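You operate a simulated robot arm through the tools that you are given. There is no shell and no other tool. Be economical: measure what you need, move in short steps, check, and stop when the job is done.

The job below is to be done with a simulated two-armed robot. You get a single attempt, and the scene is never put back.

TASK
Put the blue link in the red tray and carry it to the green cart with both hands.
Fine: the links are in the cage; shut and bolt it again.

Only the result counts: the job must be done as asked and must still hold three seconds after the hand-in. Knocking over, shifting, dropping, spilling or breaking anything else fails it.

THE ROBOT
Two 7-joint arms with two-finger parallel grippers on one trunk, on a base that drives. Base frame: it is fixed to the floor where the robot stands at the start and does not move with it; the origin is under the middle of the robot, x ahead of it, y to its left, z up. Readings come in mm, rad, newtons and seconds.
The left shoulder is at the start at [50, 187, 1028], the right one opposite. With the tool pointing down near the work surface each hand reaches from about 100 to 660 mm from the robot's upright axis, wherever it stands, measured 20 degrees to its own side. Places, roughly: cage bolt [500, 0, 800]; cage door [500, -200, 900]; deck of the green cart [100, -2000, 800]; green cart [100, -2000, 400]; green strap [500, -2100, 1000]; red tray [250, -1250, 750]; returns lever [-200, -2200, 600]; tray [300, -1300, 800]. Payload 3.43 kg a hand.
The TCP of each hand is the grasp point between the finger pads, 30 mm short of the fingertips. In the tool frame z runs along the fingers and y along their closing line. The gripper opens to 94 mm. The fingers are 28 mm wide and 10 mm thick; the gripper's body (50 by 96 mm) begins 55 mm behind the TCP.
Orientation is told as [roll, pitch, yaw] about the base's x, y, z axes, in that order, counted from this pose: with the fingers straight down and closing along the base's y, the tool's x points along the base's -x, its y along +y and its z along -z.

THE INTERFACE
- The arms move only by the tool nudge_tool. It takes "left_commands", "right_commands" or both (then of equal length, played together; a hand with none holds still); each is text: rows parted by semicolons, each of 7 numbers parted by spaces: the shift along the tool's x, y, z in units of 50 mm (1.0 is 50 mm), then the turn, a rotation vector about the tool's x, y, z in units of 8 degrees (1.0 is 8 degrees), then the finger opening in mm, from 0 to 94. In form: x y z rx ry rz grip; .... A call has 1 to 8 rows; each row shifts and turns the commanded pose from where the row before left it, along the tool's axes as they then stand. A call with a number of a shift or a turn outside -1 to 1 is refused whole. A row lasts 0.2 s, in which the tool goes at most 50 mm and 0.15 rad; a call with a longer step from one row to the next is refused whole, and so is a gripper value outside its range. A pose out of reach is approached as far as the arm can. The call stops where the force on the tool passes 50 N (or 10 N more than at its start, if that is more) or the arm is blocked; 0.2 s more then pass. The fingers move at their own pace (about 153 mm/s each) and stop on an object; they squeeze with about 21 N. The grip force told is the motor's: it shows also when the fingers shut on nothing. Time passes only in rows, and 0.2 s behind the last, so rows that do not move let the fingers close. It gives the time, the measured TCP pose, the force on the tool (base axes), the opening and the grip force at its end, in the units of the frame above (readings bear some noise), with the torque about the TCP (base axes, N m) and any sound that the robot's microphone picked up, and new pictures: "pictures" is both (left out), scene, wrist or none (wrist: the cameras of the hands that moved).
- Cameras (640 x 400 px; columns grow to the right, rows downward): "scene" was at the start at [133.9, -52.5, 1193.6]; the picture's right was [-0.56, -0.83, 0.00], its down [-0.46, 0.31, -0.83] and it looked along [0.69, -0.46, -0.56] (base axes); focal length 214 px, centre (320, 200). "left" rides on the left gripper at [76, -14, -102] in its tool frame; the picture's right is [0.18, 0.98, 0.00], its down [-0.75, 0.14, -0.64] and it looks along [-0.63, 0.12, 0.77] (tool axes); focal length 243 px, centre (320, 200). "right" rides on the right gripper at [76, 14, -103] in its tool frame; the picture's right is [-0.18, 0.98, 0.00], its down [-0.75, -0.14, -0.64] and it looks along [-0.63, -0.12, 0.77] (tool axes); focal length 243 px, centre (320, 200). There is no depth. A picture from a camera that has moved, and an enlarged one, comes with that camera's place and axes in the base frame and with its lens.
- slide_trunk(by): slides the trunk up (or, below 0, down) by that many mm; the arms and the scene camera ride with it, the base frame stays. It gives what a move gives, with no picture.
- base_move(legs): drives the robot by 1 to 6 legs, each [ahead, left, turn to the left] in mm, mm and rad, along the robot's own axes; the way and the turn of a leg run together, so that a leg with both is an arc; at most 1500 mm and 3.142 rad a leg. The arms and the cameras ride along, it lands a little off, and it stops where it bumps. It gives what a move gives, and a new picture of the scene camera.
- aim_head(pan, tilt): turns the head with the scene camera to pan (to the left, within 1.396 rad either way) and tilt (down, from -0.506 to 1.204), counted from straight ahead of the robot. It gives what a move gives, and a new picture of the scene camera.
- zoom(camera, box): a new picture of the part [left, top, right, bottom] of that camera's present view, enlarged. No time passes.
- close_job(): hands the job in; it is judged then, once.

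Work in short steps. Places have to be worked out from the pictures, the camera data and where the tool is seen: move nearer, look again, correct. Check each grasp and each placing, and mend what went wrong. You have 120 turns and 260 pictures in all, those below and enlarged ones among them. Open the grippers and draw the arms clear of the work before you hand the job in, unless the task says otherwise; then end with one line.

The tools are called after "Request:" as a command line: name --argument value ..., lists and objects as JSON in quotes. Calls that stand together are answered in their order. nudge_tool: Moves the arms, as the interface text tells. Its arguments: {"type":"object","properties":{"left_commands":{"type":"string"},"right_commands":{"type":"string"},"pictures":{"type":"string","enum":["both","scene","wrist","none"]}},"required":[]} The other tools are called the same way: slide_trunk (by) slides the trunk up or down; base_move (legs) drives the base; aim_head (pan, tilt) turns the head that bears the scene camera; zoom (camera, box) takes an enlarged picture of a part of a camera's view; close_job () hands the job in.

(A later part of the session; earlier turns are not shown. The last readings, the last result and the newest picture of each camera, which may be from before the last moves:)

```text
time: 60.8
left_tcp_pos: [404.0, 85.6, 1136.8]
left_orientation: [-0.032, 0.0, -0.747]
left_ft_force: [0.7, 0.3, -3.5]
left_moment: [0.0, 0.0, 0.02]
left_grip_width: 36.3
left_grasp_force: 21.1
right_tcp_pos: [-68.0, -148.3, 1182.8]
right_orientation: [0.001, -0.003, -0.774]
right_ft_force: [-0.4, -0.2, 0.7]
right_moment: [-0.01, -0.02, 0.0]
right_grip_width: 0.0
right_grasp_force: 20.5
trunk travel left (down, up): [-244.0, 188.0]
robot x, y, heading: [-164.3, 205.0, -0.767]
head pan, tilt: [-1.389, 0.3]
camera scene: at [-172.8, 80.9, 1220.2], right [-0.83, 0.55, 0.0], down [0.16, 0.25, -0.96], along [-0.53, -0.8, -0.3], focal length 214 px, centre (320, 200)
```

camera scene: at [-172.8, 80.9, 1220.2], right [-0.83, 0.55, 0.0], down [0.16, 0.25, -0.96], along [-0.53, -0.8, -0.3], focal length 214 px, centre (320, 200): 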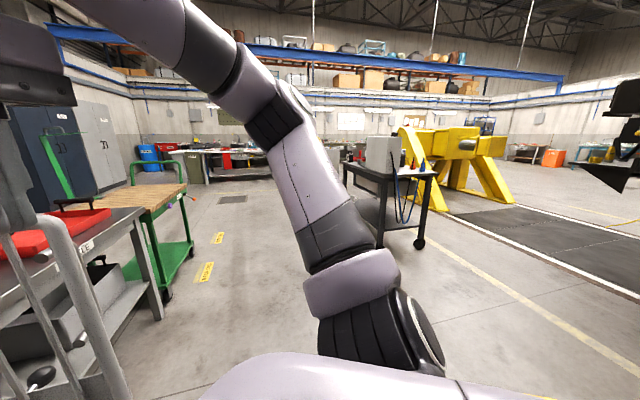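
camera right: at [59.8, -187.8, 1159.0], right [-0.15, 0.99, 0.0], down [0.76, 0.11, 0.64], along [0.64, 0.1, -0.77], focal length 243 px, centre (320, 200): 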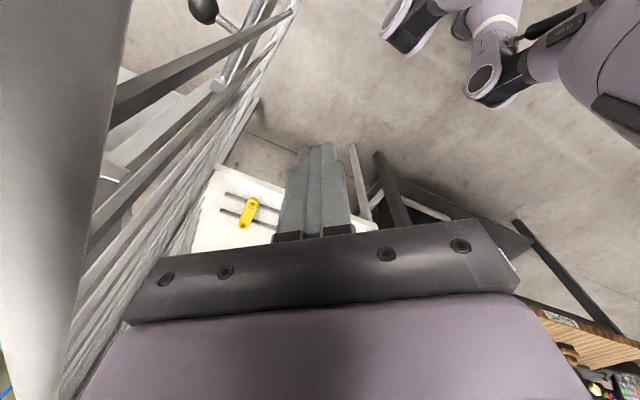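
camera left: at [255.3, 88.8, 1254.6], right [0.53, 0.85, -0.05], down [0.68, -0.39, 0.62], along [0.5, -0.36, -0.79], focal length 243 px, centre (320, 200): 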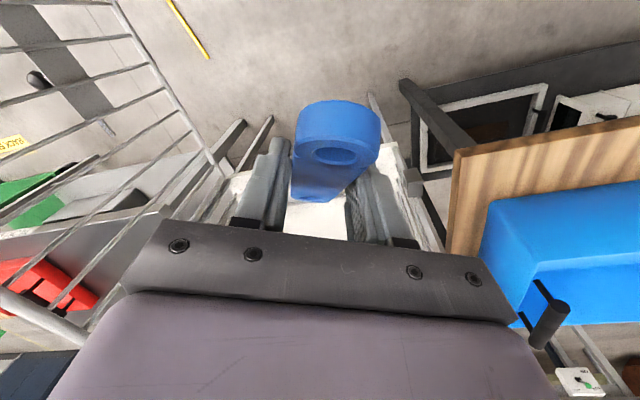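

The hose stays out of my view under the body. I'll close the cage now with the free right hand; for that I shift to about (-80,220) with heading -0.5.

Request:
base_move --legs '[[49, 72, 0], [0, 0, 0.266]]'

Request:
aim_head --pan -0.6 --tilt 0.6

```text
time: 62.8
left_tcp_pos: [500.7, 258.9, 1138.0]
left_orientation: [-0.034, -0.001, -0.48]
left_ft_force: [-0.3, 0.3, -4.7]
left_moment: [-0.01, 0.02, -0.04]
left_grip_width: 36.4
left_grasp_force: 20.9
right_tcp_pos: [106.2, -92.5, 1182.9]
right_orientation: [0.001, -0.004, -0.506]
right_ft_force: [0.2, 0.5, -0.3]
right_moment: [0.02, 0.01, 0.01]
right_grip_width: 0.0
right_grasp_force: 21.2
trunk travel left (down, up): [-244.0, 188.0]
robot x, y, heading: [-85.0, 221.0, -0.501]
head pan, tilt: [-1.389, 0.3]
camera scene: at [-55.6, 100.9, 1220.3], right [-0.95, 0.31, 0.0], down [0.09, 0.28, -0.96], along [-0.3, -0.91, -0.3], focal length 214 px, centre (320, 200)
```

scene: 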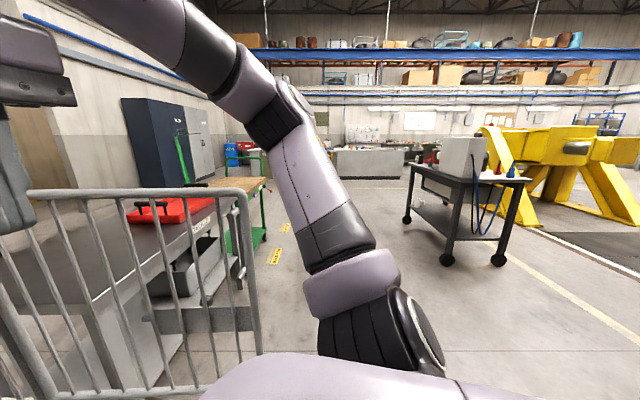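

```text
time: 63.9
left_tcp_pos: [500.8, 258.2, 1138.3]
left_orientation: [-0.033, -0.002, -0.479]
left_ft_force: [0.2, -0.6, -3.5]
left_moment: [-0.01, 0.01, -0.01]
left_grip_width: 36.2
left_grasp_force: 21.7
right_tcp_pos: [105.6, -92.3, 1182.7]
right_orientation: [0.0, -0.004, -0.507]
right_ft_force: [0.8, 0.2, -0.8]
right_moment: [0.02, -0.01, 0.0]
right_grip_width: 0.0
right_grasp_force: 21.0
trunk travel left (down, up): [-244.0, 188.0]
robot x, y, heading: [-78.1, 218.1, -0.499]
head pan, tilt: [-0.6, 0.6]
camera scene: at [13.5, 110.7, 1192.8], right [-0.89, -0.45, 0.0], down [-0.26, 0.5, -0.83], along [0.37, -0.74, -0.56], focal length 214 px, centre (320, 200)
```

scene: 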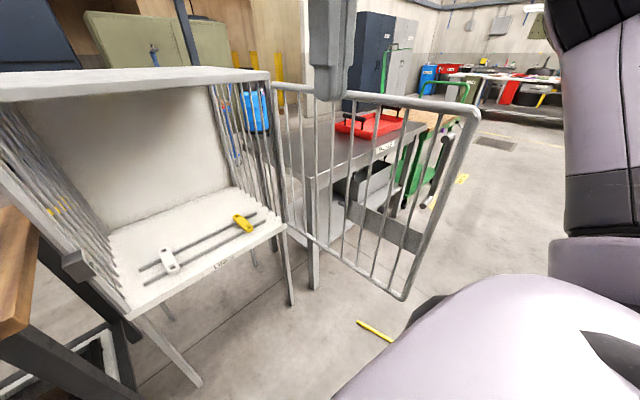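

The door has swung to about 95°. I shift the robot 100 mm to its right so the right hand can comfortably get outside the door's top rail.

Request:
base_move --legs '[[0, -100, 0]]'

Request:
nudge_tool --right_commands "-0.3 -0.87 -0.25 0 0 0 0;-0.3 -0.87 -0.25 0 0 0 0;-0.3 -0.87 0 0 0 0 0;-0.3 -0.87 0 0 0 0 0" --pictures "both"

```text
time: 65.1
left_tcp_pos: [452.8, 170.6, 1136.1]
left_orientation: [-0.034, -0.003, -0.481]
left_ft_force: [0.5, 0.5, -3.3]
left_moment: [0.02, -0.01, 0.04]
left_grip_width: 36.1
left_grasp_force: 20.6
right_tcp_pos: [57.4, -180.6, 1183.8]
right_orientation: [0.002, -0.003, -0.507]
right_ft_force: [-0.2, -0.2, 0.5]
right_moment: [0.03, -0.02, -0.02]
right_grip_width: 0.2
right_grasp_force: 20.7
trunk travel left (down, up): [-244.0, 188.0]
robot x, y, heading: [-122.7, 129.9, -0.499]
head pan, tilt: [-0.6, 0.6]
camera scene: at [-34.7, 22.3, 1192.7], right [-0.89, -0.45, 0.0], down [-0.26, 0.5, -0.82], along [0.37, -0.73, -0.57], focal length 214 px, centre (320, 200)
```

scene: 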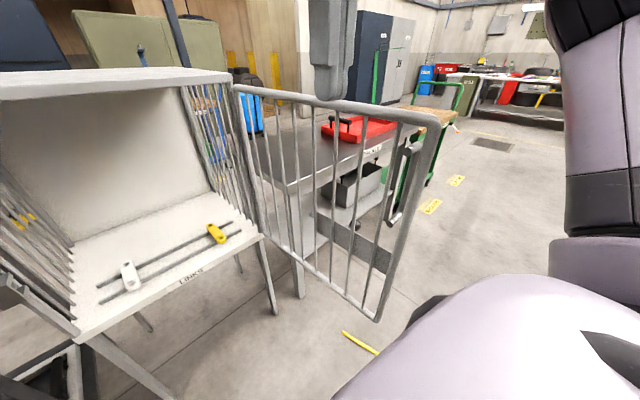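

```text
time: 66.1
left_tcp_pos: [453.0, 171.0, 1136.9]
left_orientation: [-0.035, -0.002, -0.479]
left_ft_force: [0.2, -0.2, -3.7]
left_moment: [0.01, 0.04, 0.0]
left_grip_width: 36.0
left_grasp_force: 20.8
right_tcp_pos: [26.4, -361.8, 1208.5]
right_orientation: [0.002, -0.003, -0.506]
right_ft_force: [0.7, -0.4, -0.2]
right_moment: [0.03, 0.01, -0.01]
right_grip_width: 0.0
right_grasp_force: 21.1
trunk travel left (down, up): [-244.0, 188.0]
robot x, y, heading: [-126.0, 130.9, -0.501]
head pan, tilt: [-0.6, 0.6]
camera scene: at [-34.4, 22.6, 1192.7], right [-0.89, -0.45, 0.0], down [-0.26, 0.5, -0.82], along [0.37, -0.74, -0.57], focal length 214 px, centre (320, 200)
camera right: at [-34.0, -313.3, 1310.5], right [0.64, 0.77, 0.0], down [0.59, -0.49, 0.64], along [0.5, -0.41, -0.76], focal length 243 px, centre (320, 200)
```

scene: 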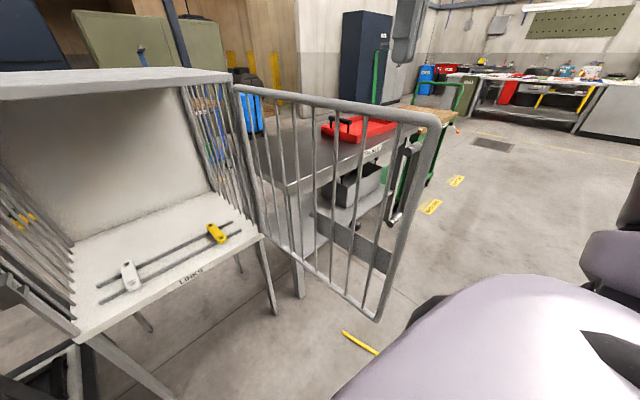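
right: 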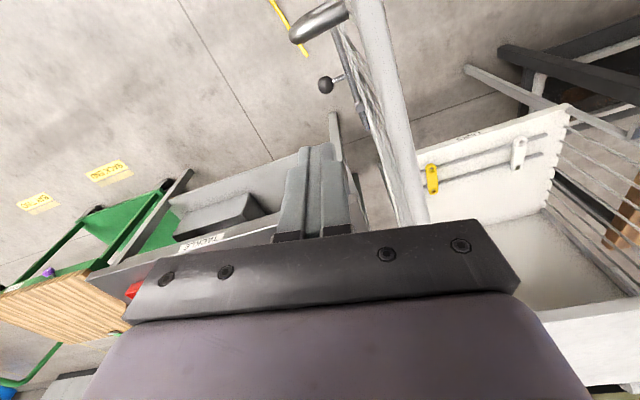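

The fingers are outside the rail with about 50 mm clearance. I lower 90 mm.

Request:
nudge_tool --right_commands "0 0 0.9 0 0 0 0;0 0 0.9 0 0 0 0" --pictures "wrist"

```text
time: 66.7
left_tcp_pos: [453.2, 171.3, 1137.1]
left_orientation: [-0.035, -0.003, -0.479]
left_ft_force: [0.5, 0.1, -3.6]
left_moment: [0.04, -0.02, 0.0]
left_grip_width: 36.0
left_grasp_force: 21.0
right_tcp_pos: [25.8, -361.3, 1116.4]
right_orientation: [0.002, -0.004, -0.508]
right_ft_force: [0.6, 0.1, -0.1]
right_moment: [0.01, -0.01, -0.02]
right_grip_width: 0.0
right_grasp_force: 21.3
trunk travel left (down, up): [-244.0, 188.0]
robot x, y, heading: [-128.9, 131.2, -0.505]
head pan, tilt: [-0.6, 0.6]
camera right: at [-34.0, -312.3, 1219.9], right [0.64, 0.77, 0.0], down [0.59, -0.49, 0.64], along [0.5, -0.41, -0.76], focal length 243 px, centre (320, 200)
```

right: 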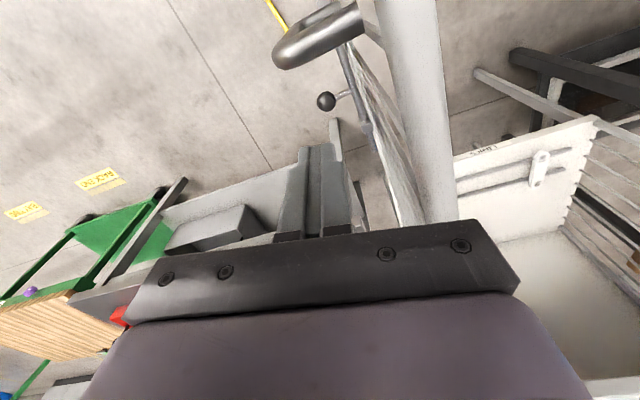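

I push the door closed along the arc, first six rows (about 38°).

Request:
nudge_tool --right_commands "0.314 0.843 0 0 0 0 0;0.218 0.873 0 0 0 0 0;0.12 0.892 0 0 0 0 0;0.02 0.9 0 0 0 0 0;-0.08 0.896 0 0 0 0 0;-0.177 0.882 0 0 0 0 0" --pictures "both"

```text
time: 68.1
left_tcp_pos: [454.2, 171.4, 1136.6]
left_orientation: [-0.035, -0.002, -0.478]
left_ft_force: [-0.2, -0.3, -3.4]
left_moment: [0.01, 0.0, 0.03]
left_grip_width: 36.4
left_grasp_force: 21.0
right_tcp_pos: [135.2, -117.5, 1117.4]
right_orientation: [0.002, -0.004, -0.505]
right_ft_force: [-0.6, 0.2, 0.7]
right_moment: [0.03, -0.02, 0.0]
right_grip_width: 0.3
right_grasp_force: 20.8
trunk travel left (down, up): [-244.0, 188.0]
robot x, y, heading: [-128.4, 131.5, -0.497]
head pan, tilt: [-0.6, 0.6]
camera scene: at [-34.0, 23.4, 1192.8], right [-0.89, -0.45, 0.0], down [-0.26, 0.5, -0.83], along [0.37, -0.74, -0.56], focal length 214 px, centre (320, 200)
camera right: at [75.8, -70.4, 1219.7], right [0.64, 0.77, 0.0], down [0.59, -0.49, 0.64], along [0.5, -0.41, -0.77], focal length 243 px, centre (320, 200)
```

scene: 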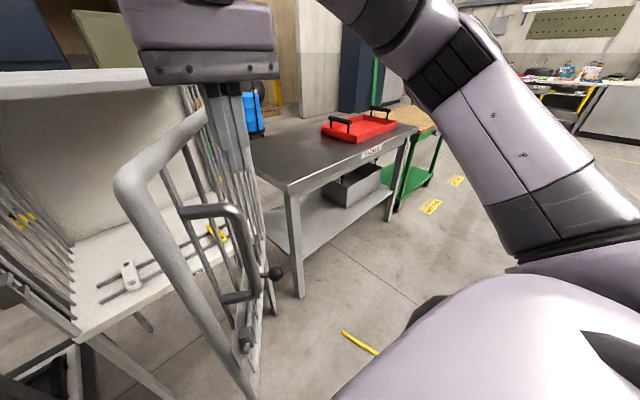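
right: 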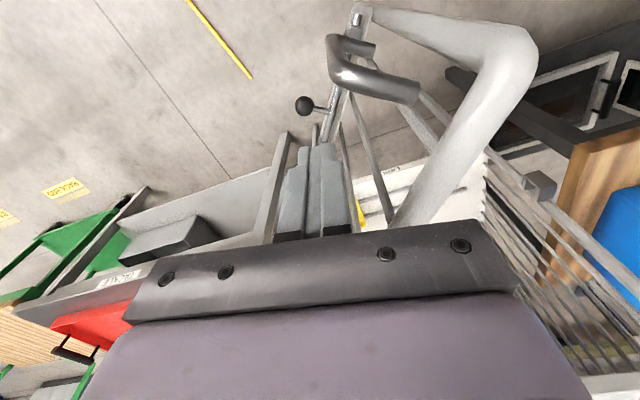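

The door follows. I continue six more rows.

Request:
nudge_tool --right_commands "-0.275 0.857 0 0 0 0 0;-0.369 0.821 0 0 0 0 0;-0.46 0.774 0 0 0 0 0;-0.543 0.718 0 0 0 0 0;-0.62 0.652 0 0 0 0 0;-0.689 0.579 0 0 0 0 0" --pictures "both"

```text
time: 69.7
left_tcp_pos: [453.5, 170.9, 1137.8]
left_orientation: [-0.036, -0.001, -0.478]
left_ft_force: [0.1, 0.6, -4.0]
left_moment: [0.05, 0.02, 0.0]
left_grip_width: 36.0
left_grasp_force: 21.2
right_tcp_pos: [314.1, -66.6, 1116.5]
right_orientation: [0.071, -0.001, -0.602]
right_ft_force: [-0.4, -0.4, 0.3]
right_moment: [0.01, 0.03, -0.02]
right_grip_width: 0.1
right_grasp_force: 21.7
right hand out of reach, approached as far as the arm can: row 5, 6
trunk travel left (down, up): [-244.0, 188.0]
robot x, y, heading: [-128.5, 135.5, -0.498]
head pan, tilt: [-0.6, 0.6]
stopped in row 6 (right hand): the arm was blocked; the commanded pose is now the measured one
camera scene: at [-34.2, 23.0, 1192.7], right [-0.89, -0.45, 0.0], down [-0.26, 0.5, -0.82], along [0.37, -0.74, -0.57], focal length 214 px, centre (320, 200)
camera right: at [255.0, -18.5, 1219.7], right [0.71, 0.7, 0.07], down [0.51, -0.58, 0.63], along [0.49, -0.41, -0.77], focal length 243 px, centre (320, 200)
```

scene: 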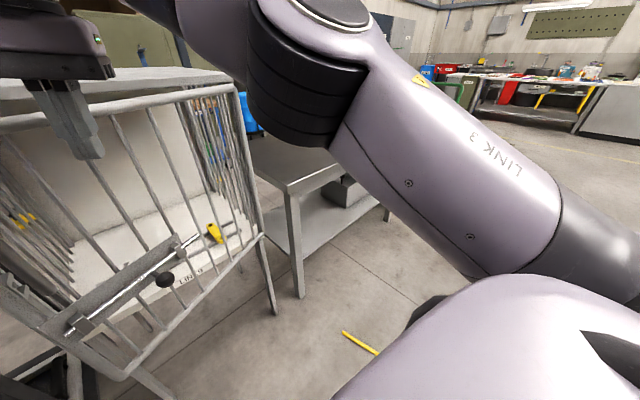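
right: 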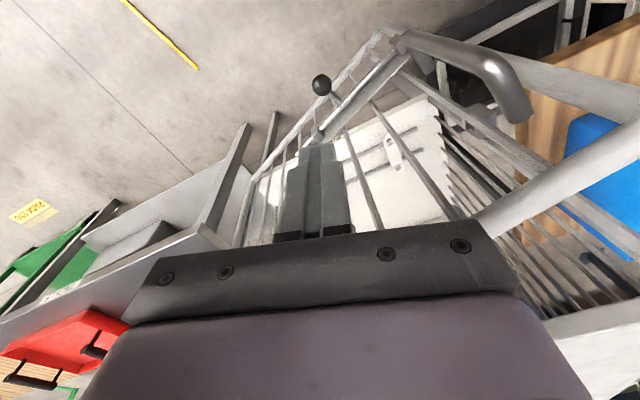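

Door is nearly shut; the right arm is at its limit beside the head. I raise it over the rail and draw it back.

Request:
nudge_tool --right_commands "0.5 -0.6 0 0 0 0 0;0.5 -0.6 0 0 0 0 0;0.5 -0.6 -0.4 0 0 0.3 0;0.5 -0.6 -0.4 0 0 0 0" --pictures "none"

Request:
aim_head --pan -0.3 --tilt 0.6

```text
time: 70.7
left_tcp_pos: [451.5, 172.3, 1137.9]
left_orientation: [-0.035, 0.001, -0.477]
left_ft_force: [0.2, 0.7, -4.8]
left_moment: [-0.03, 0.03, 0.0]
left_grip_width: 35.9
left_grasp_force: 20.5
right_tcp_pos: [160.1, -109.1, 1148.9]
right_orientation: [0.069, -0.002, -0.642]
right_ft_force: [-0.7, -0.1, -0.2]
right_moment: [-0.04, -0.01, 0.0]
right_grip_width: 0.0
right_grasp_force: 21.0
trunk travel left (down, up): [-244.0, 188.0]
robot x, y, heading: [-125.4, 133.2, -0.499]
head pan, tilt: [-0.6, 0.6]
```

```text
time: 71.5
left_tcp_pos: [452.6, 171.5, 1138.1]
left_orientation: [-0.036, -0.002, -0.477]
left_ft_force: [0.6, 0.1, -3.0]
left_moment: [0.01, 0.0, 0.0]
left_grip_width: 36.0
left_grasp_force: 20.7
right_tcp_pos: [161.9, -109.5, 1147.9]
right_orientation: [0.069, 0.001, -0.639]
right_ft_force: [-0.7, -0.1, -1.3]
right_moment: [0.05, -0.04, -0.01]
right_grip_width: 0.1
right_grasp_force: 20.8
trunk travel left (down, up): [-244.0, 188.0]
robot x, y, heading: [-129.4, 130.1, -0.498]
head pan, tilt: [-0.3, 0.6]
camera scene: at [-12.9, 38.3, 1192.7], right [-0.72, -0.7, 0.0], down [-0.39, 0.41, -0.82], along [0.57, -0.59, -0.57], focal length 214 px, centre (320, 200)
```

scene: 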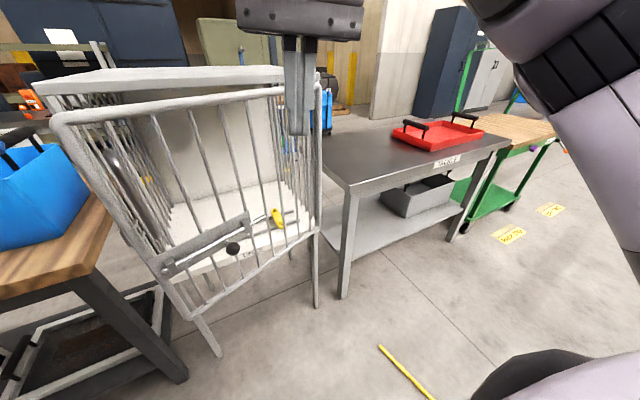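

The door is nearly shut. I drive back to the stance used for the knob, (0,243) with heading -0.315.

Request:
base_move --legs '[[58, 159, 0], [0, 0, 0.183]]'

Request:
aim_head --pan -0.3 --tilt 0.7

```text
time: 73.6
left_tcp_pos: [564.5, 389.5, 1137.1]
left_orientation: [-0.036, -0.001, -0.292]
left_ft_force: [0.0, 0.3, -3.3]
left_moment: [0.03, 0.04, 0.01]
left_grip_width: 36.1
left_grasp_force: 21.5
right_tcp_pos: [327.4, 59.5, 1147.8]
right_orientation: [0.069, 0.001, -0.452]
right_ft_force: [-0.6, 0.2, -0.3]
right_moment: [-0.02, 0.02, 0.04]
right_grip_width: 0.0
right_grasp_force: 21.0
trunk travel left (down, up): [-244.0, 188.0]
robot x, y, heading: [-3.6, 245.8, -0.316]
head pan, tilt: [-0.3, 0.6]
camera scene: at [129.5, 172.9, 1192.8], right [-0.58, -0.82, 0.0], down [-0.46, 0.33, -0.82], along [0.67, -0.48, -0.57], focal length 214 px, centre (320, 200)
```

scene: 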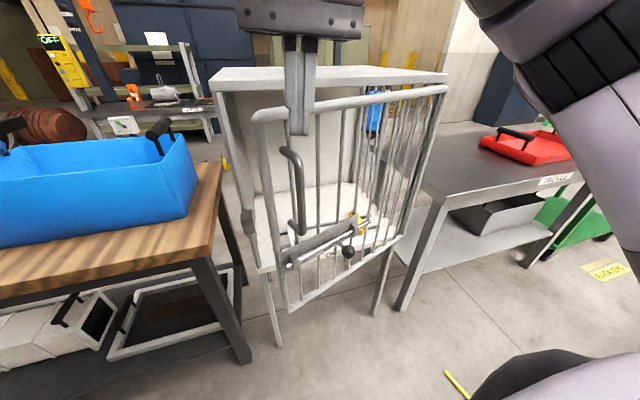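

```text
time: 74.3
left_tcp_pos: [563.1, 390.0, 1137.4]
left_orientation: [-0.036, 0.0, -0.294]
left_ft_force: [-0.8, -0.2, -3.8]
left_moment: [0.03, 0.0, -0.01]
left_grip_width: 36.1
left_grasp_force: 21.4
right_tcp_pos: [328.9, 58.8, 1147.3]
right_orientation: [0.07, 0.001, -0.454]
right_ft_force: [0.1, -0.1, 0.7]
right_moment: [-0.01, -0.01, -0.01]
right_grip_width: 0.0
right_grasp_force: 21.3
trunk travel left (down, up): [-244.0, 188.0]
robot x, y, heading: [4.0, 250.9, -0.313]
head pan, tilt: [-0.3, 0.7]
camera scene: at [126.7, 174.6, 1184.2], right [-0.58, -0.82, 0.0], down [-0.53, 0.37, -0.77], along [0.62, -0.44, -0.64], focal length 214 px, centre (320, 200)
```

scene: 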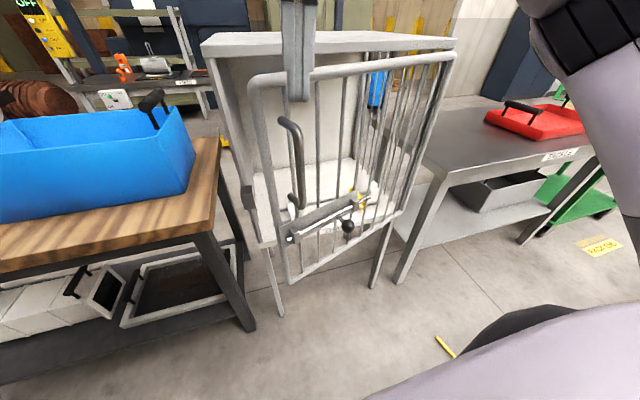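

Knob is at about (354,-63,837), door at 19°. I re-orient the right hand (yaw 0, tilt 40°), then move sideways clear of the handle before descending.

Request:
nudge_tool --right_commands "0 -0.61 0 0.12 0 -0.82 60;0 -0.61 0 0.12 0 -0.82 60;0 -0.61 0 0.12 0 -0.82 60;0 -0.61 0 0.12 0 -0.82 60;0 0 0 0 -1 0 60;0 0 0 0 -1 0 60;0 0 0 0 -1 0 60;0 0 0 0 -1 0 60" --pictures "none"

Request:
nudge_tool --right_commands "0 0 0 0 -1 0 60" --pictures "both"

```text
time: 76.1
left_tcp_pos: [564.3, 389.1, 1137.7]
left_orientation: [-0.035, -0.001, -0.293]
left_ft_force: [-1.1, 0.4, -4.1]
left_moment: [0.01, 0.0, 0.0]
left_grip_width: 36.3
left_grasp_force: 20.5
right_tcp_pos: [295.3, -56.9, 1142.2]
right_orientation: [-0.001, -0.576, 0.003]
right_ft_force: [-0.2, 0.6, 0.3]
right_moment: [0.03, -0.02, -0.03]
right_grip_width: 59.9
right_grasp_force: 0.0
trunk travel left (down, up): [-244.0, 188.0]
robot x, y, heading: [4.5, 247.2, -0.31]
head pan, tilt: [-0.3, 0.7]
```

```text
time: 76.5
left_tcp_pos: [563.9, 389.1, 1137.8]
left_orientation: [-0.035, -0.001, -0.294]
left_ft_force: [0.8, 0.4, -3.9]
left_moment: [0.01, 0.01, 0.01]
left_grip_width: 36.2
left_grasp_force: 21.1
right_tcp_pos: [295.7, -57.7, 1142.6]
right_orientation: [-0.004, -0.716, 0.005]
right_ft_force: [-0.5, 0.4, 0.8]
right_moment: [-0.02, -0.01, -0.01]
right_grip_width: 60.0
right_grasp_force: 0.1
trunk travel left (down, up): [-244.0, 188.0]
robot x, y, heading: [0.3, 245.3, -0.315]
head pan, tilt: [-0.3, 0.7]
camera scene: at [126.5, 174.4, 1184.1], right [-0.58, -0.82, 0.0], down [-0.53, 0.37, -0.76], along [0.62, -0.44, -0.64], focal length 214 px, centre (320, 200)
camera right: at [169.7, -43.2, 1170.0], right [0.14, 0.98, 0.12], down [0.15, -0.14, 0.98], along [0.98, -0.12, -0.16], focal length 243 px, centre (320, 200)
```

scene: 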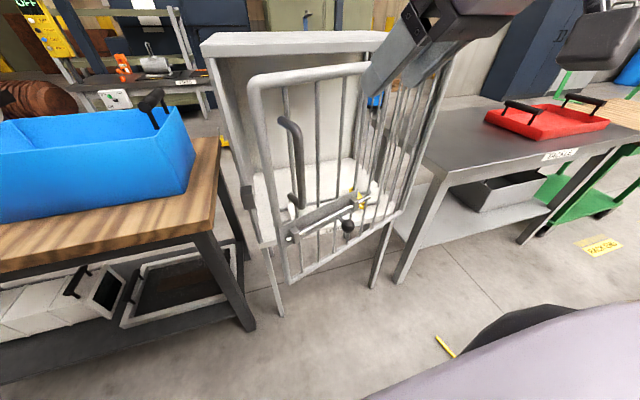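
right: 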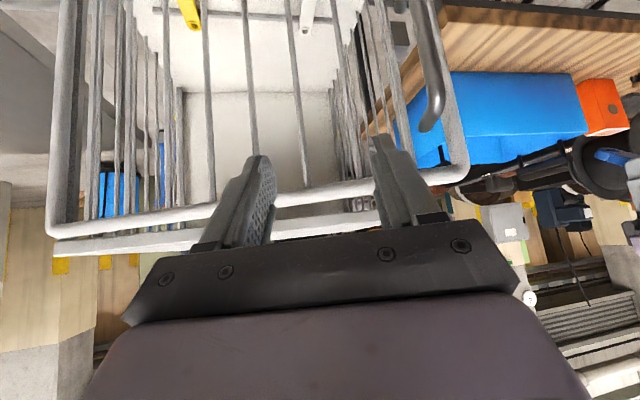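

Positioned above and in front. I descend straight to z≈905.

Request:
nudge_tool --right_commands "0.62 -0.02 0.72 0 0 0 60;0.62 -0.02 0.72 0 0 0 60;0.62 -0.02 0.72 0 0 0 60;0.62 -0.02 0.72 0 0 0 60;0.62 -0.02 0.72 0 0 0 60" --pictures "wrist"

```text
time: 77.7
left_tcp_pos: [563.7, 390.6, 1137.4]
left_orientation: [-0.034, -0.003, -0.293]
left_ft_force: [0.3, -0.4, -3.7]
left_moment: [0.0, 0.01, -0.03]
left_grip_width: 36.1
left_grasp_force: 21.5
right_tcp_pos: [305.4, -63.4, 907.2]
right_orientation: [-0.003, -0.713, 0.006]
right_ft_force: [0.1, -0.2, 0.1]
right_moment: [0.02, -0.02, 0.0]
right_grip_width: 59.8
right_grasp_force: 0.0
right hand out of reach, approached as far as the arm can: row 5
trunk travel left (down, up): [-244.0, 188.0]
robot x, y, heading: [-1.1, 247.3, -0.311]
head pan, tilt: [-0.3, 0.7]
camera right: at [181.0, -51.1, 934.3], right [0.14, 0.98, 0.12], down [0.15, -0.14, 0.98], along [0.98, -0.11, -0.17], focal length 243 px, centre (320, 200)
```

right: 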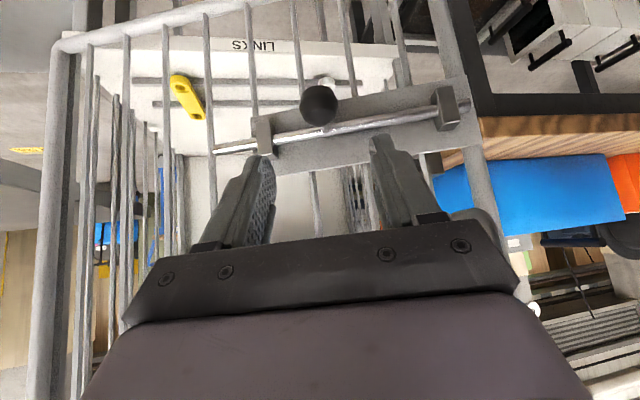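

The knob is centred laterally. I advance 82 mm along the tool with a small 6 mm x correction.

Request:
nudge_tool --right_commands "0.05 0 0.55 0 0 0 60;0.05 0 0.55 0 0 0 60;0.02 0 0.52 0 0 0 60" --pictures "wrist"

```text
time: 78.5
left_tcp_pos: [563.6, 388.5, 1136.9]
left_orientation: [-0.034, -0.001, -0.294]
left_ft_force: [-0.4, -0.3, -2.7]
left_moment: [0.0, 0.0, 0.01]
left_grip_width: 35.9
left_grasp_force: 21.2
right_tcp_pos: [353.2, -63.4, 840.2]
right_orientation: [-0.003, -0.713, 0.006]
right_ft_force: [0.1, 0.1, -0.1]
right_moment: [0.03, -0.02, 0.01]
right_grip_width: 60.0
right_grasp_force: 0.1
trunk travel left (down, up): [-244.0, 188.0]
robot x, y, heading: [1.2, 246.3, -0.309]
head pan, tilt: [-0.3, 0.7]
camera right: at [228.0, -51.0, 868.6], right [0.14, 0.98, 0.12], down [0.15, -0.14, 0.98], along [0.98, -0.12, -0.17], focal length 243 px, centre (320, 200)
```

right: 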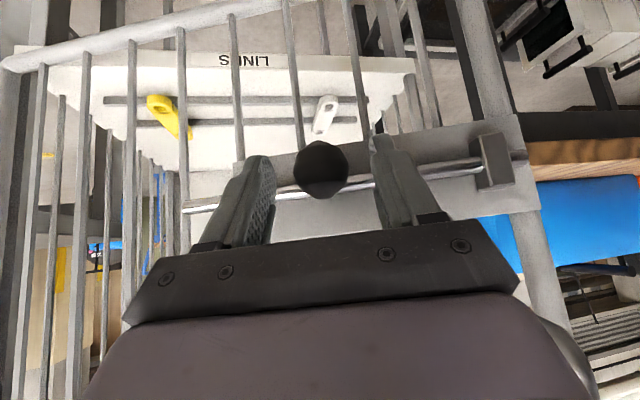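

Knob well between the fingers. I grip it and push the door two rows shut along its arc.

Request:
nudge_tool --right_commands "0 0 0 0 0 0 0;0 0 0 0 0 0 0;0 0 0 0 0 0 0;-0.67 0.126 0.58 0.609 0 0.704 0;-0.67 0.126 0.58 0.609 0 0.704 0" --pictures "both"

```text
time: 79.7
left_tcp_pos: [563.2, 390.1, 1135.9]
left_orientation: [-0.037, 0.002, -0.292]
left_ft_force: [-0.2, -0.9, -3.6]
left_moment: [0.0, 0.02, -0.01]
left_grip_width: 36.2
left_grasp_force: 21.0
right_tcp_pos: [441.3, -55.2, 840.9]
right_orientation: [0.0, -0.713, -0.254]
right_ft_force: [1.8, 10.1, -2.3]
right_moment: [0.1, -0.06, 0.52]
right_grip_width: 31.0
right_grasp_force: 44.8
trunk travel left (down, up): [-244.0, 188.0]
robot x, y, heading: [1.3, 247.2, -0.312]
head pan, tilt: [-0.3, 0.7]
camera scene: at [127.4, 175.6, 1184.0], right [-0.58, -0.82, 0.0], down [-0.53, 0.37, -0.76], along [0.62, -0.44, -0.64], focal length 214 px, centre (320, 200)
camera right: at [324.4, -11.1, 868.6], right [0.38, 0.92, 0.12], down [0.11, -0.17, 0.98], along [0.92, -0.36, -0.17], focal length 243 px, centre (320, 200)
```

scene: 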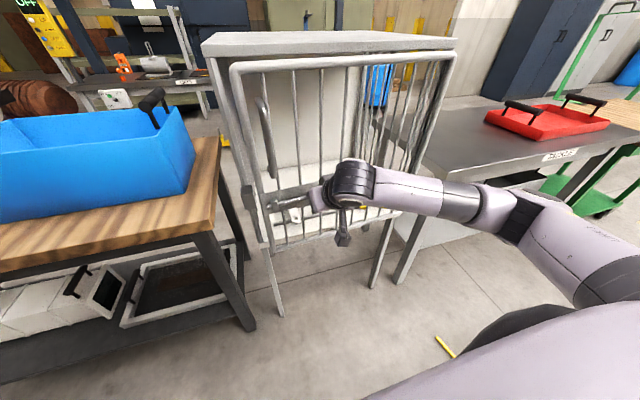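
right: 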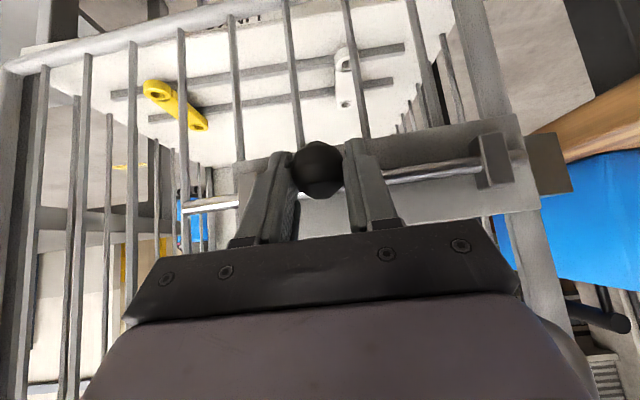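

About 4.3° left. I push the remainder closed.

Request:
nudge_tool --right_commands "-0.39 0.05 0.335 0.353 0 0.408 0;-0.06 0 0.05 0 0 0 0" --pictures "wrist"

```text
time: 80.3
left_tcp_pos: [563.9, 392.3, 1136.4]
left_orientation: [-0.037, -0.001, -0.293]
left_ft_force: [-0.3, 0.5, -3.3]
left_moment: [-0.02, -0.01, -0.02]
left_grip_width: 36.2
left_grasp_force: 21.5
right_tcp_pos: [471.5, -58.0, 839.5]
right_orientation: [-0.001, -0.713, -0.324]
right_ft_force: [-1.4, 25.5, -7.1]
right_moment: [0.09, -0.59, -0.02]
right_grip_width: 30.8
right_grasp_force: 44.9
trunk travel left (down, up): [-244.0, 188.0]
robot x, y, heading: [-0.6, 247.0, -0.311]
head pan, tilt: [-0.3, 0.7]
camera right: at [356.8, -5.7, 869.0], right [0.44, 0.89, 0.12], down [0.1, -0.18, 0.98], along [0.89, -0.42, -0.17], focal length 243 px, centre (320, 200)
```

right: 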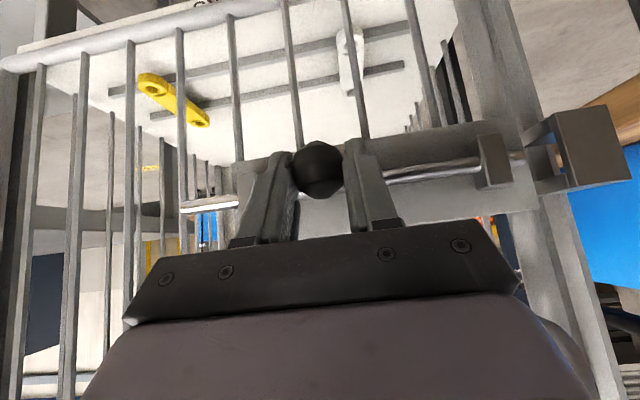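

The door is at its closed position. I slide the bolt back left about 46 mm into the keeper.

Request:
nudge_tool --right_commands "0 0.3 0 0 0 0 0;0 0.35 0 0 0 0 0;0 0.35 0 0 0 0 0;0 0.03 0 0 0 0 0" --pictures "wrist"

```text
time: 81.3
left_tcp_pos: [561.6, 390.0, 1137.9]
left_orientation: [-0.034, -0.003, -0.293]
left_ft_force: [-0.8, 0.4, -3.3]
left_moment: [-0.01, 0.03, -0.04]
left_grip_width: 35.9
left_grasp_force: 20.7
right_tcp_pos: [484.6, -14.3, 840.1]
right_orientation: [-0.006, -0.711, -0.331]
right_ft_force: [-29.2, 2.4, -3.4]
right_moment: [-0.15, -0.02, 0.01]
right_grip_width: 30.9
right_grasp_force: 44.5
trunk travel left (down, up): [-244.0, 188.0]
robot x, y, heading: [-0.2, 248.5, -0.315]
head pan, tilt: [-0.3, 0.7]
camera right: at [372.3, 39.0, 868.9], right [0.45, 0.88, 0.12], down [0.1, -0.18, 0.98], along [0.89, -0.43, -0.17], focal length 243 px, centre (320, 200)
```

right: 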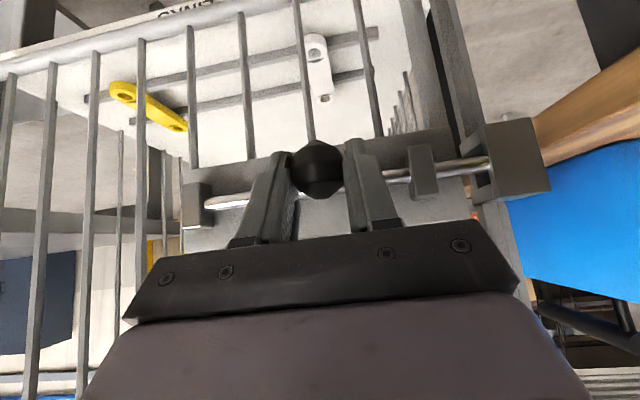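

The bolt is back to its original knob position. I zoom at the keeper to verify it is in.

Request:
zoom --camera "right" --box '[380, 90, 572, 210]'

```text
3.33 times, centred on (476, 150) of right
camera zoom: at [372.3, 39.0, 868.9], right [0.45, 0.88, 0.12], down [0.1, -0.18, 0.98], along [0.89, -0.43, -0.17], focal length 809 px, centre (-200, 367)
```

zoom: 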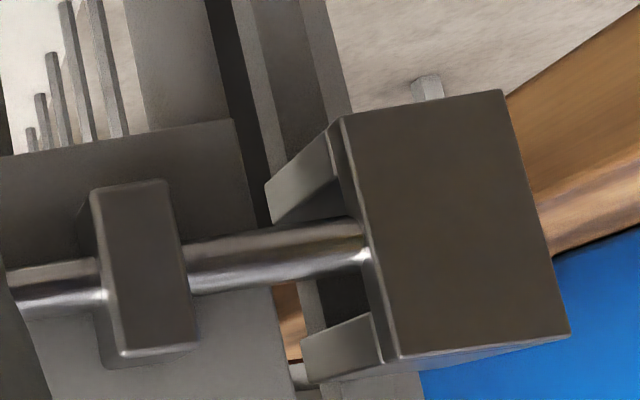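

The rod is inside the keeper. I release the knob and back off along the tool axis.

Request:
nudge_tool --right_commands "0 0 0 0 0 0 60;0 0 -0.1 0 0 0 60;0 0 -0.8 0 0 0 60;0 0 -0.9 0 0 0 60;0 0 -0.9 0 0 0 60" --pictures "both"

```text
time: 82.5
left_tcp_pos: [563.7, 388.4, 1137.4]
left_orientation: [-0.036, -0.002, -0.292]
left_ft_force: [-0.1, 0.2, -3.4]
left_moment: [0.01, 0.02, 0.0]
left_grip_width: 36.0
left_grasp_force: 21.3
right_tcp_pos: [405.2, 15.6, 943.3]
right_orientation: [-0.003, -0.715, -0.332]
right_ft_force: [-0.5, 0.4, -0.1]
right_moment: [-0.03, -0.02, -0.02]
right_grip_width: 60.0
right_grasp_force: 0.0
trunk travel left (down, up): [-244.0, 188.0]
robot x, y, heading: [2.5, 244.3, -0.312]
head pan, tilt: [-0.3, 0.7]
camera scene: at [126.4, 174.8, 1184.1], right [-0.58, -0.82, 0.0], down [-0.53, 0.37, -0.76], along [0.62, -0.44, -0.64], focal length 214 px, centre (320, 200)
camera right: at [291.8, 68.9, 971.7], right [0.45, 0.88, 0.12], down [0.1, -0.18, 0.98], along [0.89, -0.43, -0.17], focal length 243 px, centre (320, 200)
```

scene: 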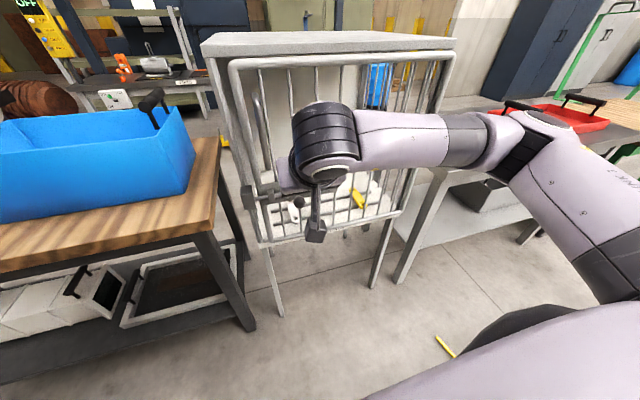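
right: 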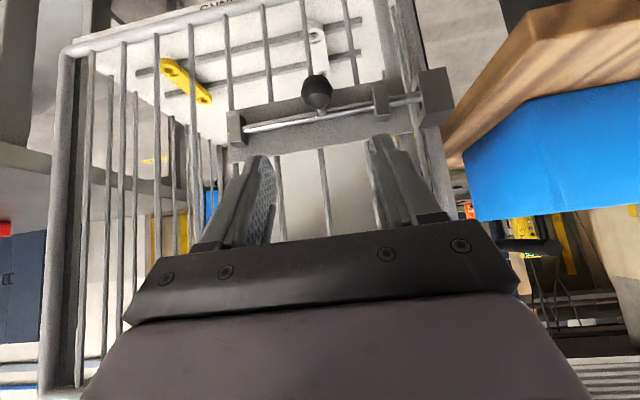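

Cage shut and bolted. I bring the right arm back to its home place: up, back/right, then untilted.

Request:
nudge_tool --right_commands "0.2 0 -0.9 0 0 0 60;-0.6 0 -0.7 0 0 0 60;-0.6 0 -0.7 0 0 0 60;-0.6 0 -0.7 0 0 0 60;0.3 -0.85 -0.25 0 0 0 60;0.3 -0.85 -0.25 0 0 0 60;0.3 -0.85 -0.25 0 0 0 60;0.3 -0.85 -0.25 0 0 0 60" --pictures "none"

Request:
nudge_tool --right_commands "0 0 0 0 1 0 60;0 0 0 0 1 0 60;0 0 0 0 1 0 60;0 0 0 0 1 0 60;0 0 0 0 1 0 60" --pictures "scene"

```text
time: 84.3
left_tcp_pos: [562.1, 389.3, 1138.0]
left_orientation: [-0.035, -0.002, -0.294]
left_ft_force: [-0.2, 0.4, -3.2]
left_moment: [-0.02, -0.02, 0.0]
left_grip_width: 35.9
left_grasp_force: 20.4
right_tcp_pos: [236.9, -108.9, 1107.1]
right_orientation: [-0.002, -0.715, -0.328]
right_ft_force: [-0.2, 0.9, 0.9]
right_moment: [0.01, -0.04, -0.02]
right_grip_width: 59.8
right_grasp_force: 0.2
trunk travel left (down, up): [-244.0, 188.0]
robot x, y, heading: [0.8, 246.4, -0.311]
head pan, tilt: [-0.3, 0.7]
```

```text
time: 85.5
left_tcp_pos: [564.5, 389.1, 1136.3]
left_orientation: [-0.036, -0.003, -0.294]
left_ft_force: [0.0, 0.3, -4.2]
left_moment: [0.02, 0.0, -0.02]
left_grip_width: 36.3
left_grasp_force: 20.6
right_tcp_pos: [239.6, -107.5, 1107.3]
right_orientation: [-0.004, -0.014, -0.333]
right_ft_force: [-0.3, -0.2, -0.4]
right_moment: [0.03, 0.02, -0.02]
right_grip_width: 59.9
right_grasp_force: 0.1
trunk travel left (down, up): [-244.0, 188.0]
robot x, y, heading: [-2.7, 244.0, -0.318]
head pan, tilt: [-0.3, 0.7]
camera scene: at [126.7, 174.7, 1184.1], right [-0.58, -0.82, 0.0], down [-0.53, 0.37, -0.76], along [0.62, -0.44, -0.64], focal length 214 px, centre (320, 200)
```

scene: 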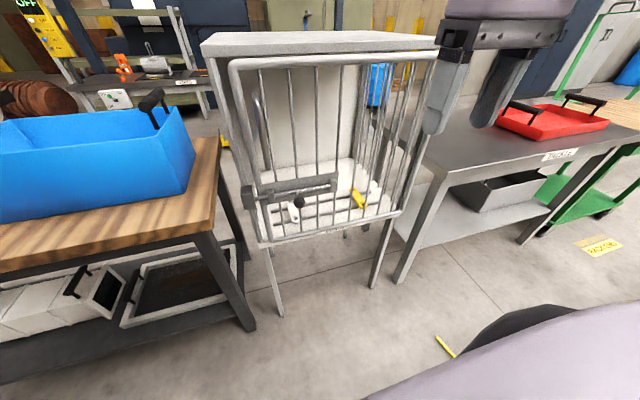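

Both arms are clear; the cage is shut. I raise the trunk a bit so the carried link clears everything, then move away and turn right to look toward the tray and the hose.

Request:
slide_trunk --by 100

Request:
base_move --legs '[[-88, -150, 0], [0, 0, -0.9]]'

Request:
aim_head --pan -0.5 --tilt 0.6

```text
time: 86.8
left_tcp_pos: [563.9, 389.5, 1237.3]
left_orientation: [-0.033, 0.0, -0.292]
left_ft_force: [-0.2, -0.6, -3.6]
left_moment: [-0.02, -0.02, 0.02]
left_grip_width: 35.9
left_grasp_force: 21.3
right_tcp_pos: [239.8, -107.3, 1208.1]
right_orientation: [-0.001, -0.016, -0.333]
right_ft_force: [-0.7, -0.6, -0.2]
right_moment: [0.0, 0.04, -0.02]
right_grip_width: 60.0
right_grasp_force: 0.1
trunk travel left (down, up): [-344.0, 88.0]
robot x, y, heading: [-4.7, 247.7, -0.313]
head pan, tilt: [-0.3, 0.7]
```

```text
time: 90.6
left_tcp_pos: [331.9, -224.6, 1238.5]
left_orientation: [-0.035, -0.001, -1.199]
left_ft_force: [-0.1, 0.4, -4.0]
left_moment: [0.01, 0.02, 0.0]
left_grip_width: 35.9
left_grasp_force: 20.8
right_tcp_pos: [-259.7, -278.5, 1207.2]
right_orientation: [-0.002, -0.015, -1.238]
right_ft_force: [1.6, 0.2, 0.2]
right_moment: [0.0, 0.01, 0.03]
right_grip_width: 59.8
right_grasp_force: 0.0
trunk travel left (down, up): [-344.0, 88.0]
robot x, y, heading: [-134.1, 122.8, -1.222]
head pan, tilt: [-0.3, 0.7]
camera scene: at [-104.3, -13.8, 1284.1], right [-1.0, -0.05, 0.0], down [-0.03, 0.64, -0.76], along [0.04, -0.76, -0.64], focal length 214 px, centre (320, 200)
```

scene: 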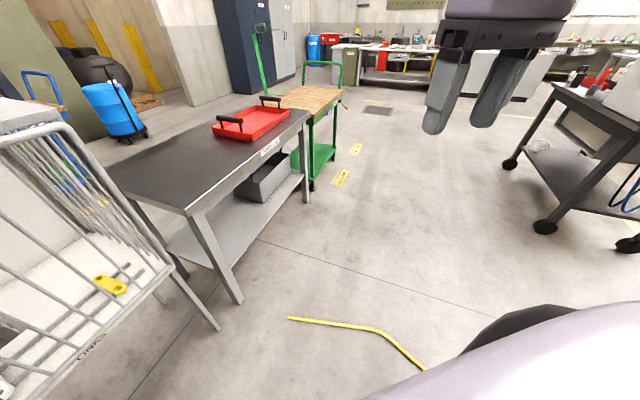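

```text
time: 91.4
left_tcp_pos: [331.4, -224.4, 1237.5]
left_orientation: [-0.036, 0.0, -1.197]
left_ft_force: [0.3, -0.4, -3.3]
left_moment: [-0.01, -0.01, -0.02]
left_grip_width: 35.9
left_grasp_force: 20.9
right_tcp_pos: [-259.0, -277.6, 1207.3]
right_orientation: [-0.001, -0.016, -1.236]
right_ft_force: [0.7, -0.1, -0.7]
right_moment: [0.0, -0.01, -0.01]
right_grip_width: 59.9
right_grasp_force: 0.0
trunk travel left (down, up): [-344.0, 88.0]
robot x, y, heading: [-128.9, 128.7, -1.218]
head pan, tilt: [-0.499, 0.6]
camera scene: at [-121.5, -16.3, 1292.7], right [-0.99, 0.15, 0.0], down [0.08, 0.56, -0.82], along [-0.12, -0.82, -0.57], focal length 214 px, centre (320, 200)
```

scene: 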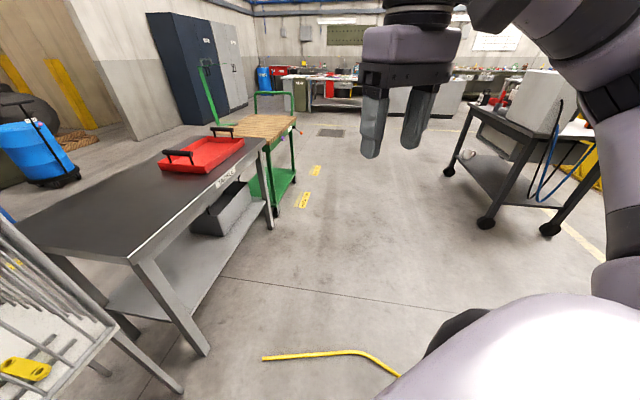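

The hose runs from (101,-508) to about (-393,-468) and bends back toward (-550,-337). I turn right further to see where it goes.

Request:
base_move --legs '[[0, 0, -1.2]]'

Request:
aim_head --pan 0.4 --tilt 0.7

```text
time: 94.8
left_tcp_pos: [-295.5, -429.5, 1237.5]
left_orientation: [-0.034, -0.003, -2.402]
left_ft_force: [-0.2, 0.1, -3.2]
left_moment: [0.0, -0.02, -0.01]
left_grip_width: 36.3
left_grasp_force: 21.1
right_tcp_pos: [-556.4, 102.7, 1207.9]
right_orientation: [-0.002, -0.017, -2.44]
right_ft_force: [0.6, -0.4, -0.8]
right_moment: [-0.01, 0.01, -0.02]
right_grip_width: 59.9
right_grasp_force: 0.0
trunk travel left (down, up): [-344.0, 88.0]
robot x, y, heading: [-133.9, 131.4, -2.429]
head pan, tilt: [-0.499, 0.6]
camera scene: at [-259.3, 68.3, 1292.8], right [-0.22, 0.98, 0.0], down [0.55, 0.12, -0.82], along [-0.81, -0.18, -0.57], focal length 214 px, centre (320, 200)
```

scene: 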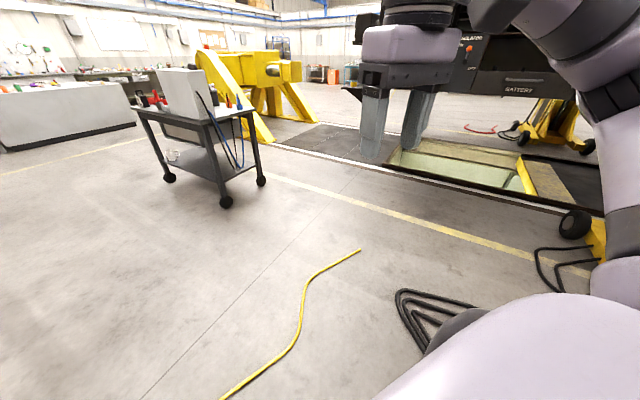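

```text
time: 96.0
left_tcp_pos: [-295.8, -429.2, 1236.8]
left_orientation: [-0.033, -0.001, -2.402]
left_ft_force: [0.1, 0.7, -4.7]
left_moment: [0.02, -0.02, 0.0]
left_grip_width: 36.0
left_grasp_force: 21.7
right_tcp_pos: [-556.4, 103.6, 1207.9]
right_orientation: [-0.002, -0.016, -2.443]
right_ft_force: [0.2, -0.5, 0.4]
right_moment: [-0.04, 0.0, 0.0]
right_grip_width: 60.4
right_grasp_force: 0.1
trunk travel left (down, up): [-344.0, 88.0]
robot x, y, heading: [-131.9, 128.4, -2.428]
head pan, tilt: [0.4, 0.7]
camera scene: at [-210.3, 11.1, 1284.1], right [-0.9, 0.44, 0.0], down [0.28, 0.58, -0.76], along [-0.34, -0.69, -0.64], focal length 214 px, centre (320, 200)
```

scene: 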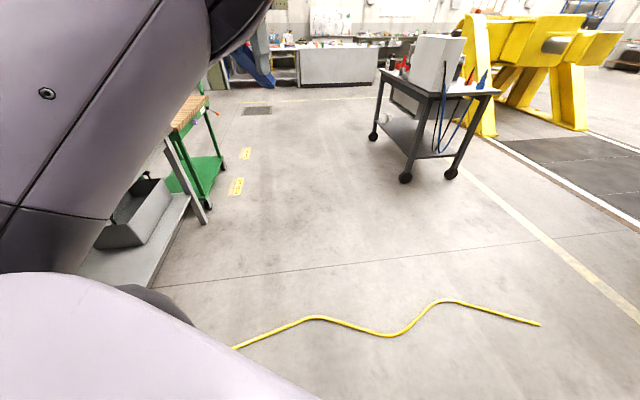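

The hose wanders from the table leg to about (-1520,130). I zoom in on it to judge how thick it is.

Request:
zoom --camera "scene" --box '[230, 280, 390, 380]'

Request:
zoom --camera "scene" --box '[420, 270, 580, 370]'

```text
4.00 times, centred on (310, 330) of scene
camera zoom: at [-210.3, 11.1, 1284.1], right [-0.9, 0.44, 0.0], down [0.28, 0.58, -0.76], along [-0.34, -0.69, -0.64], focal length 858 px, centre (360, -320)
```

zoom: 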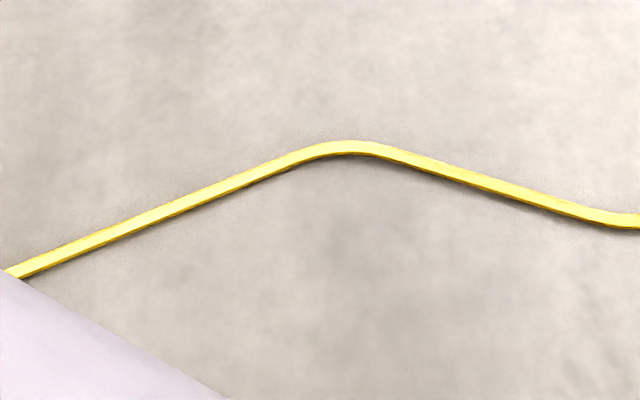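

```text
4.00 times, centred on (500, 320) of scene
camera zoom: at [-210.3, 11.1, 1284.1], right [-0.9, 0.44, 0.0], down [0.28, 0.58, -0.76], along [-0.34, -0.69, -0.64], focal length 858 px, centre (-400, -280)
```

zoom: 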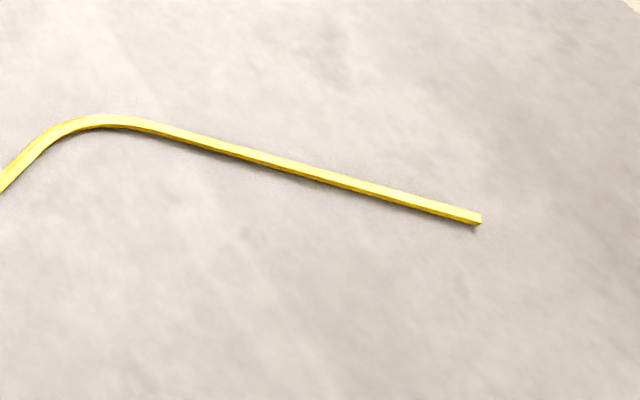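

It is a thin floor dressing, about 20 mm. I drive along -y at x≈-120 toward the tray table, in two legs, watching for a bump.

Request:
base_move --legs '[[367, 441, 0], [448, 540, 0]]'

```text
time: 102.7
left_tcp_pos: [-296.1, -1689.1, 1237.3]
left_orientation: [-0.033, 0.0, -2.398]
left_ft_force: [-0.3, -0.3, -3.0]
left_moment: [-0.01, 0.0, -0.01]
left_grip_width: 35.8
left_grasp_force: 20.7
right_tcp_pos: [-558.6, -1156.9, 1208.1]
right_orientation: [-0.002, -0.018, -2.438]
right_ft_force: [0.2, -0.5, -0.5]
right_moment: [-0.05, 0.03, -0.02]
right_grip_width: 59.9
right_grasp_force: 0.1
trunk travel left (down, up): [-344.0, 88.0]
robot x, y, heading: [-134.3, -1128.4, -2.413]
head pan, tilt: [0.4, 0.7]
camera scene: at [-212.4, -1248.6, 1284.1], right [-0.9, 0.43, 0.0], down [0.28, 0.58, -0.76], along [-0.33, -0.69, -0.64], focal length 214 px, centre (320, 200)
```

scene: 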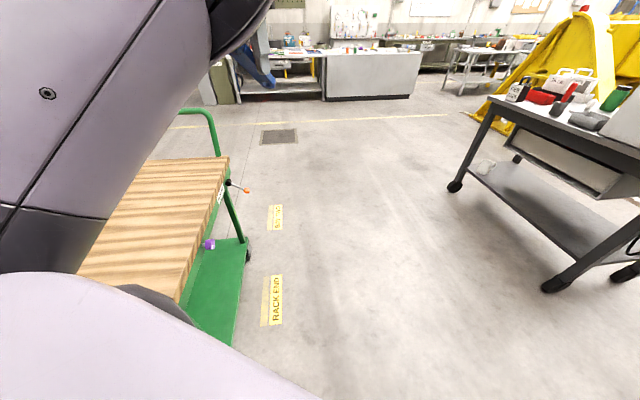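

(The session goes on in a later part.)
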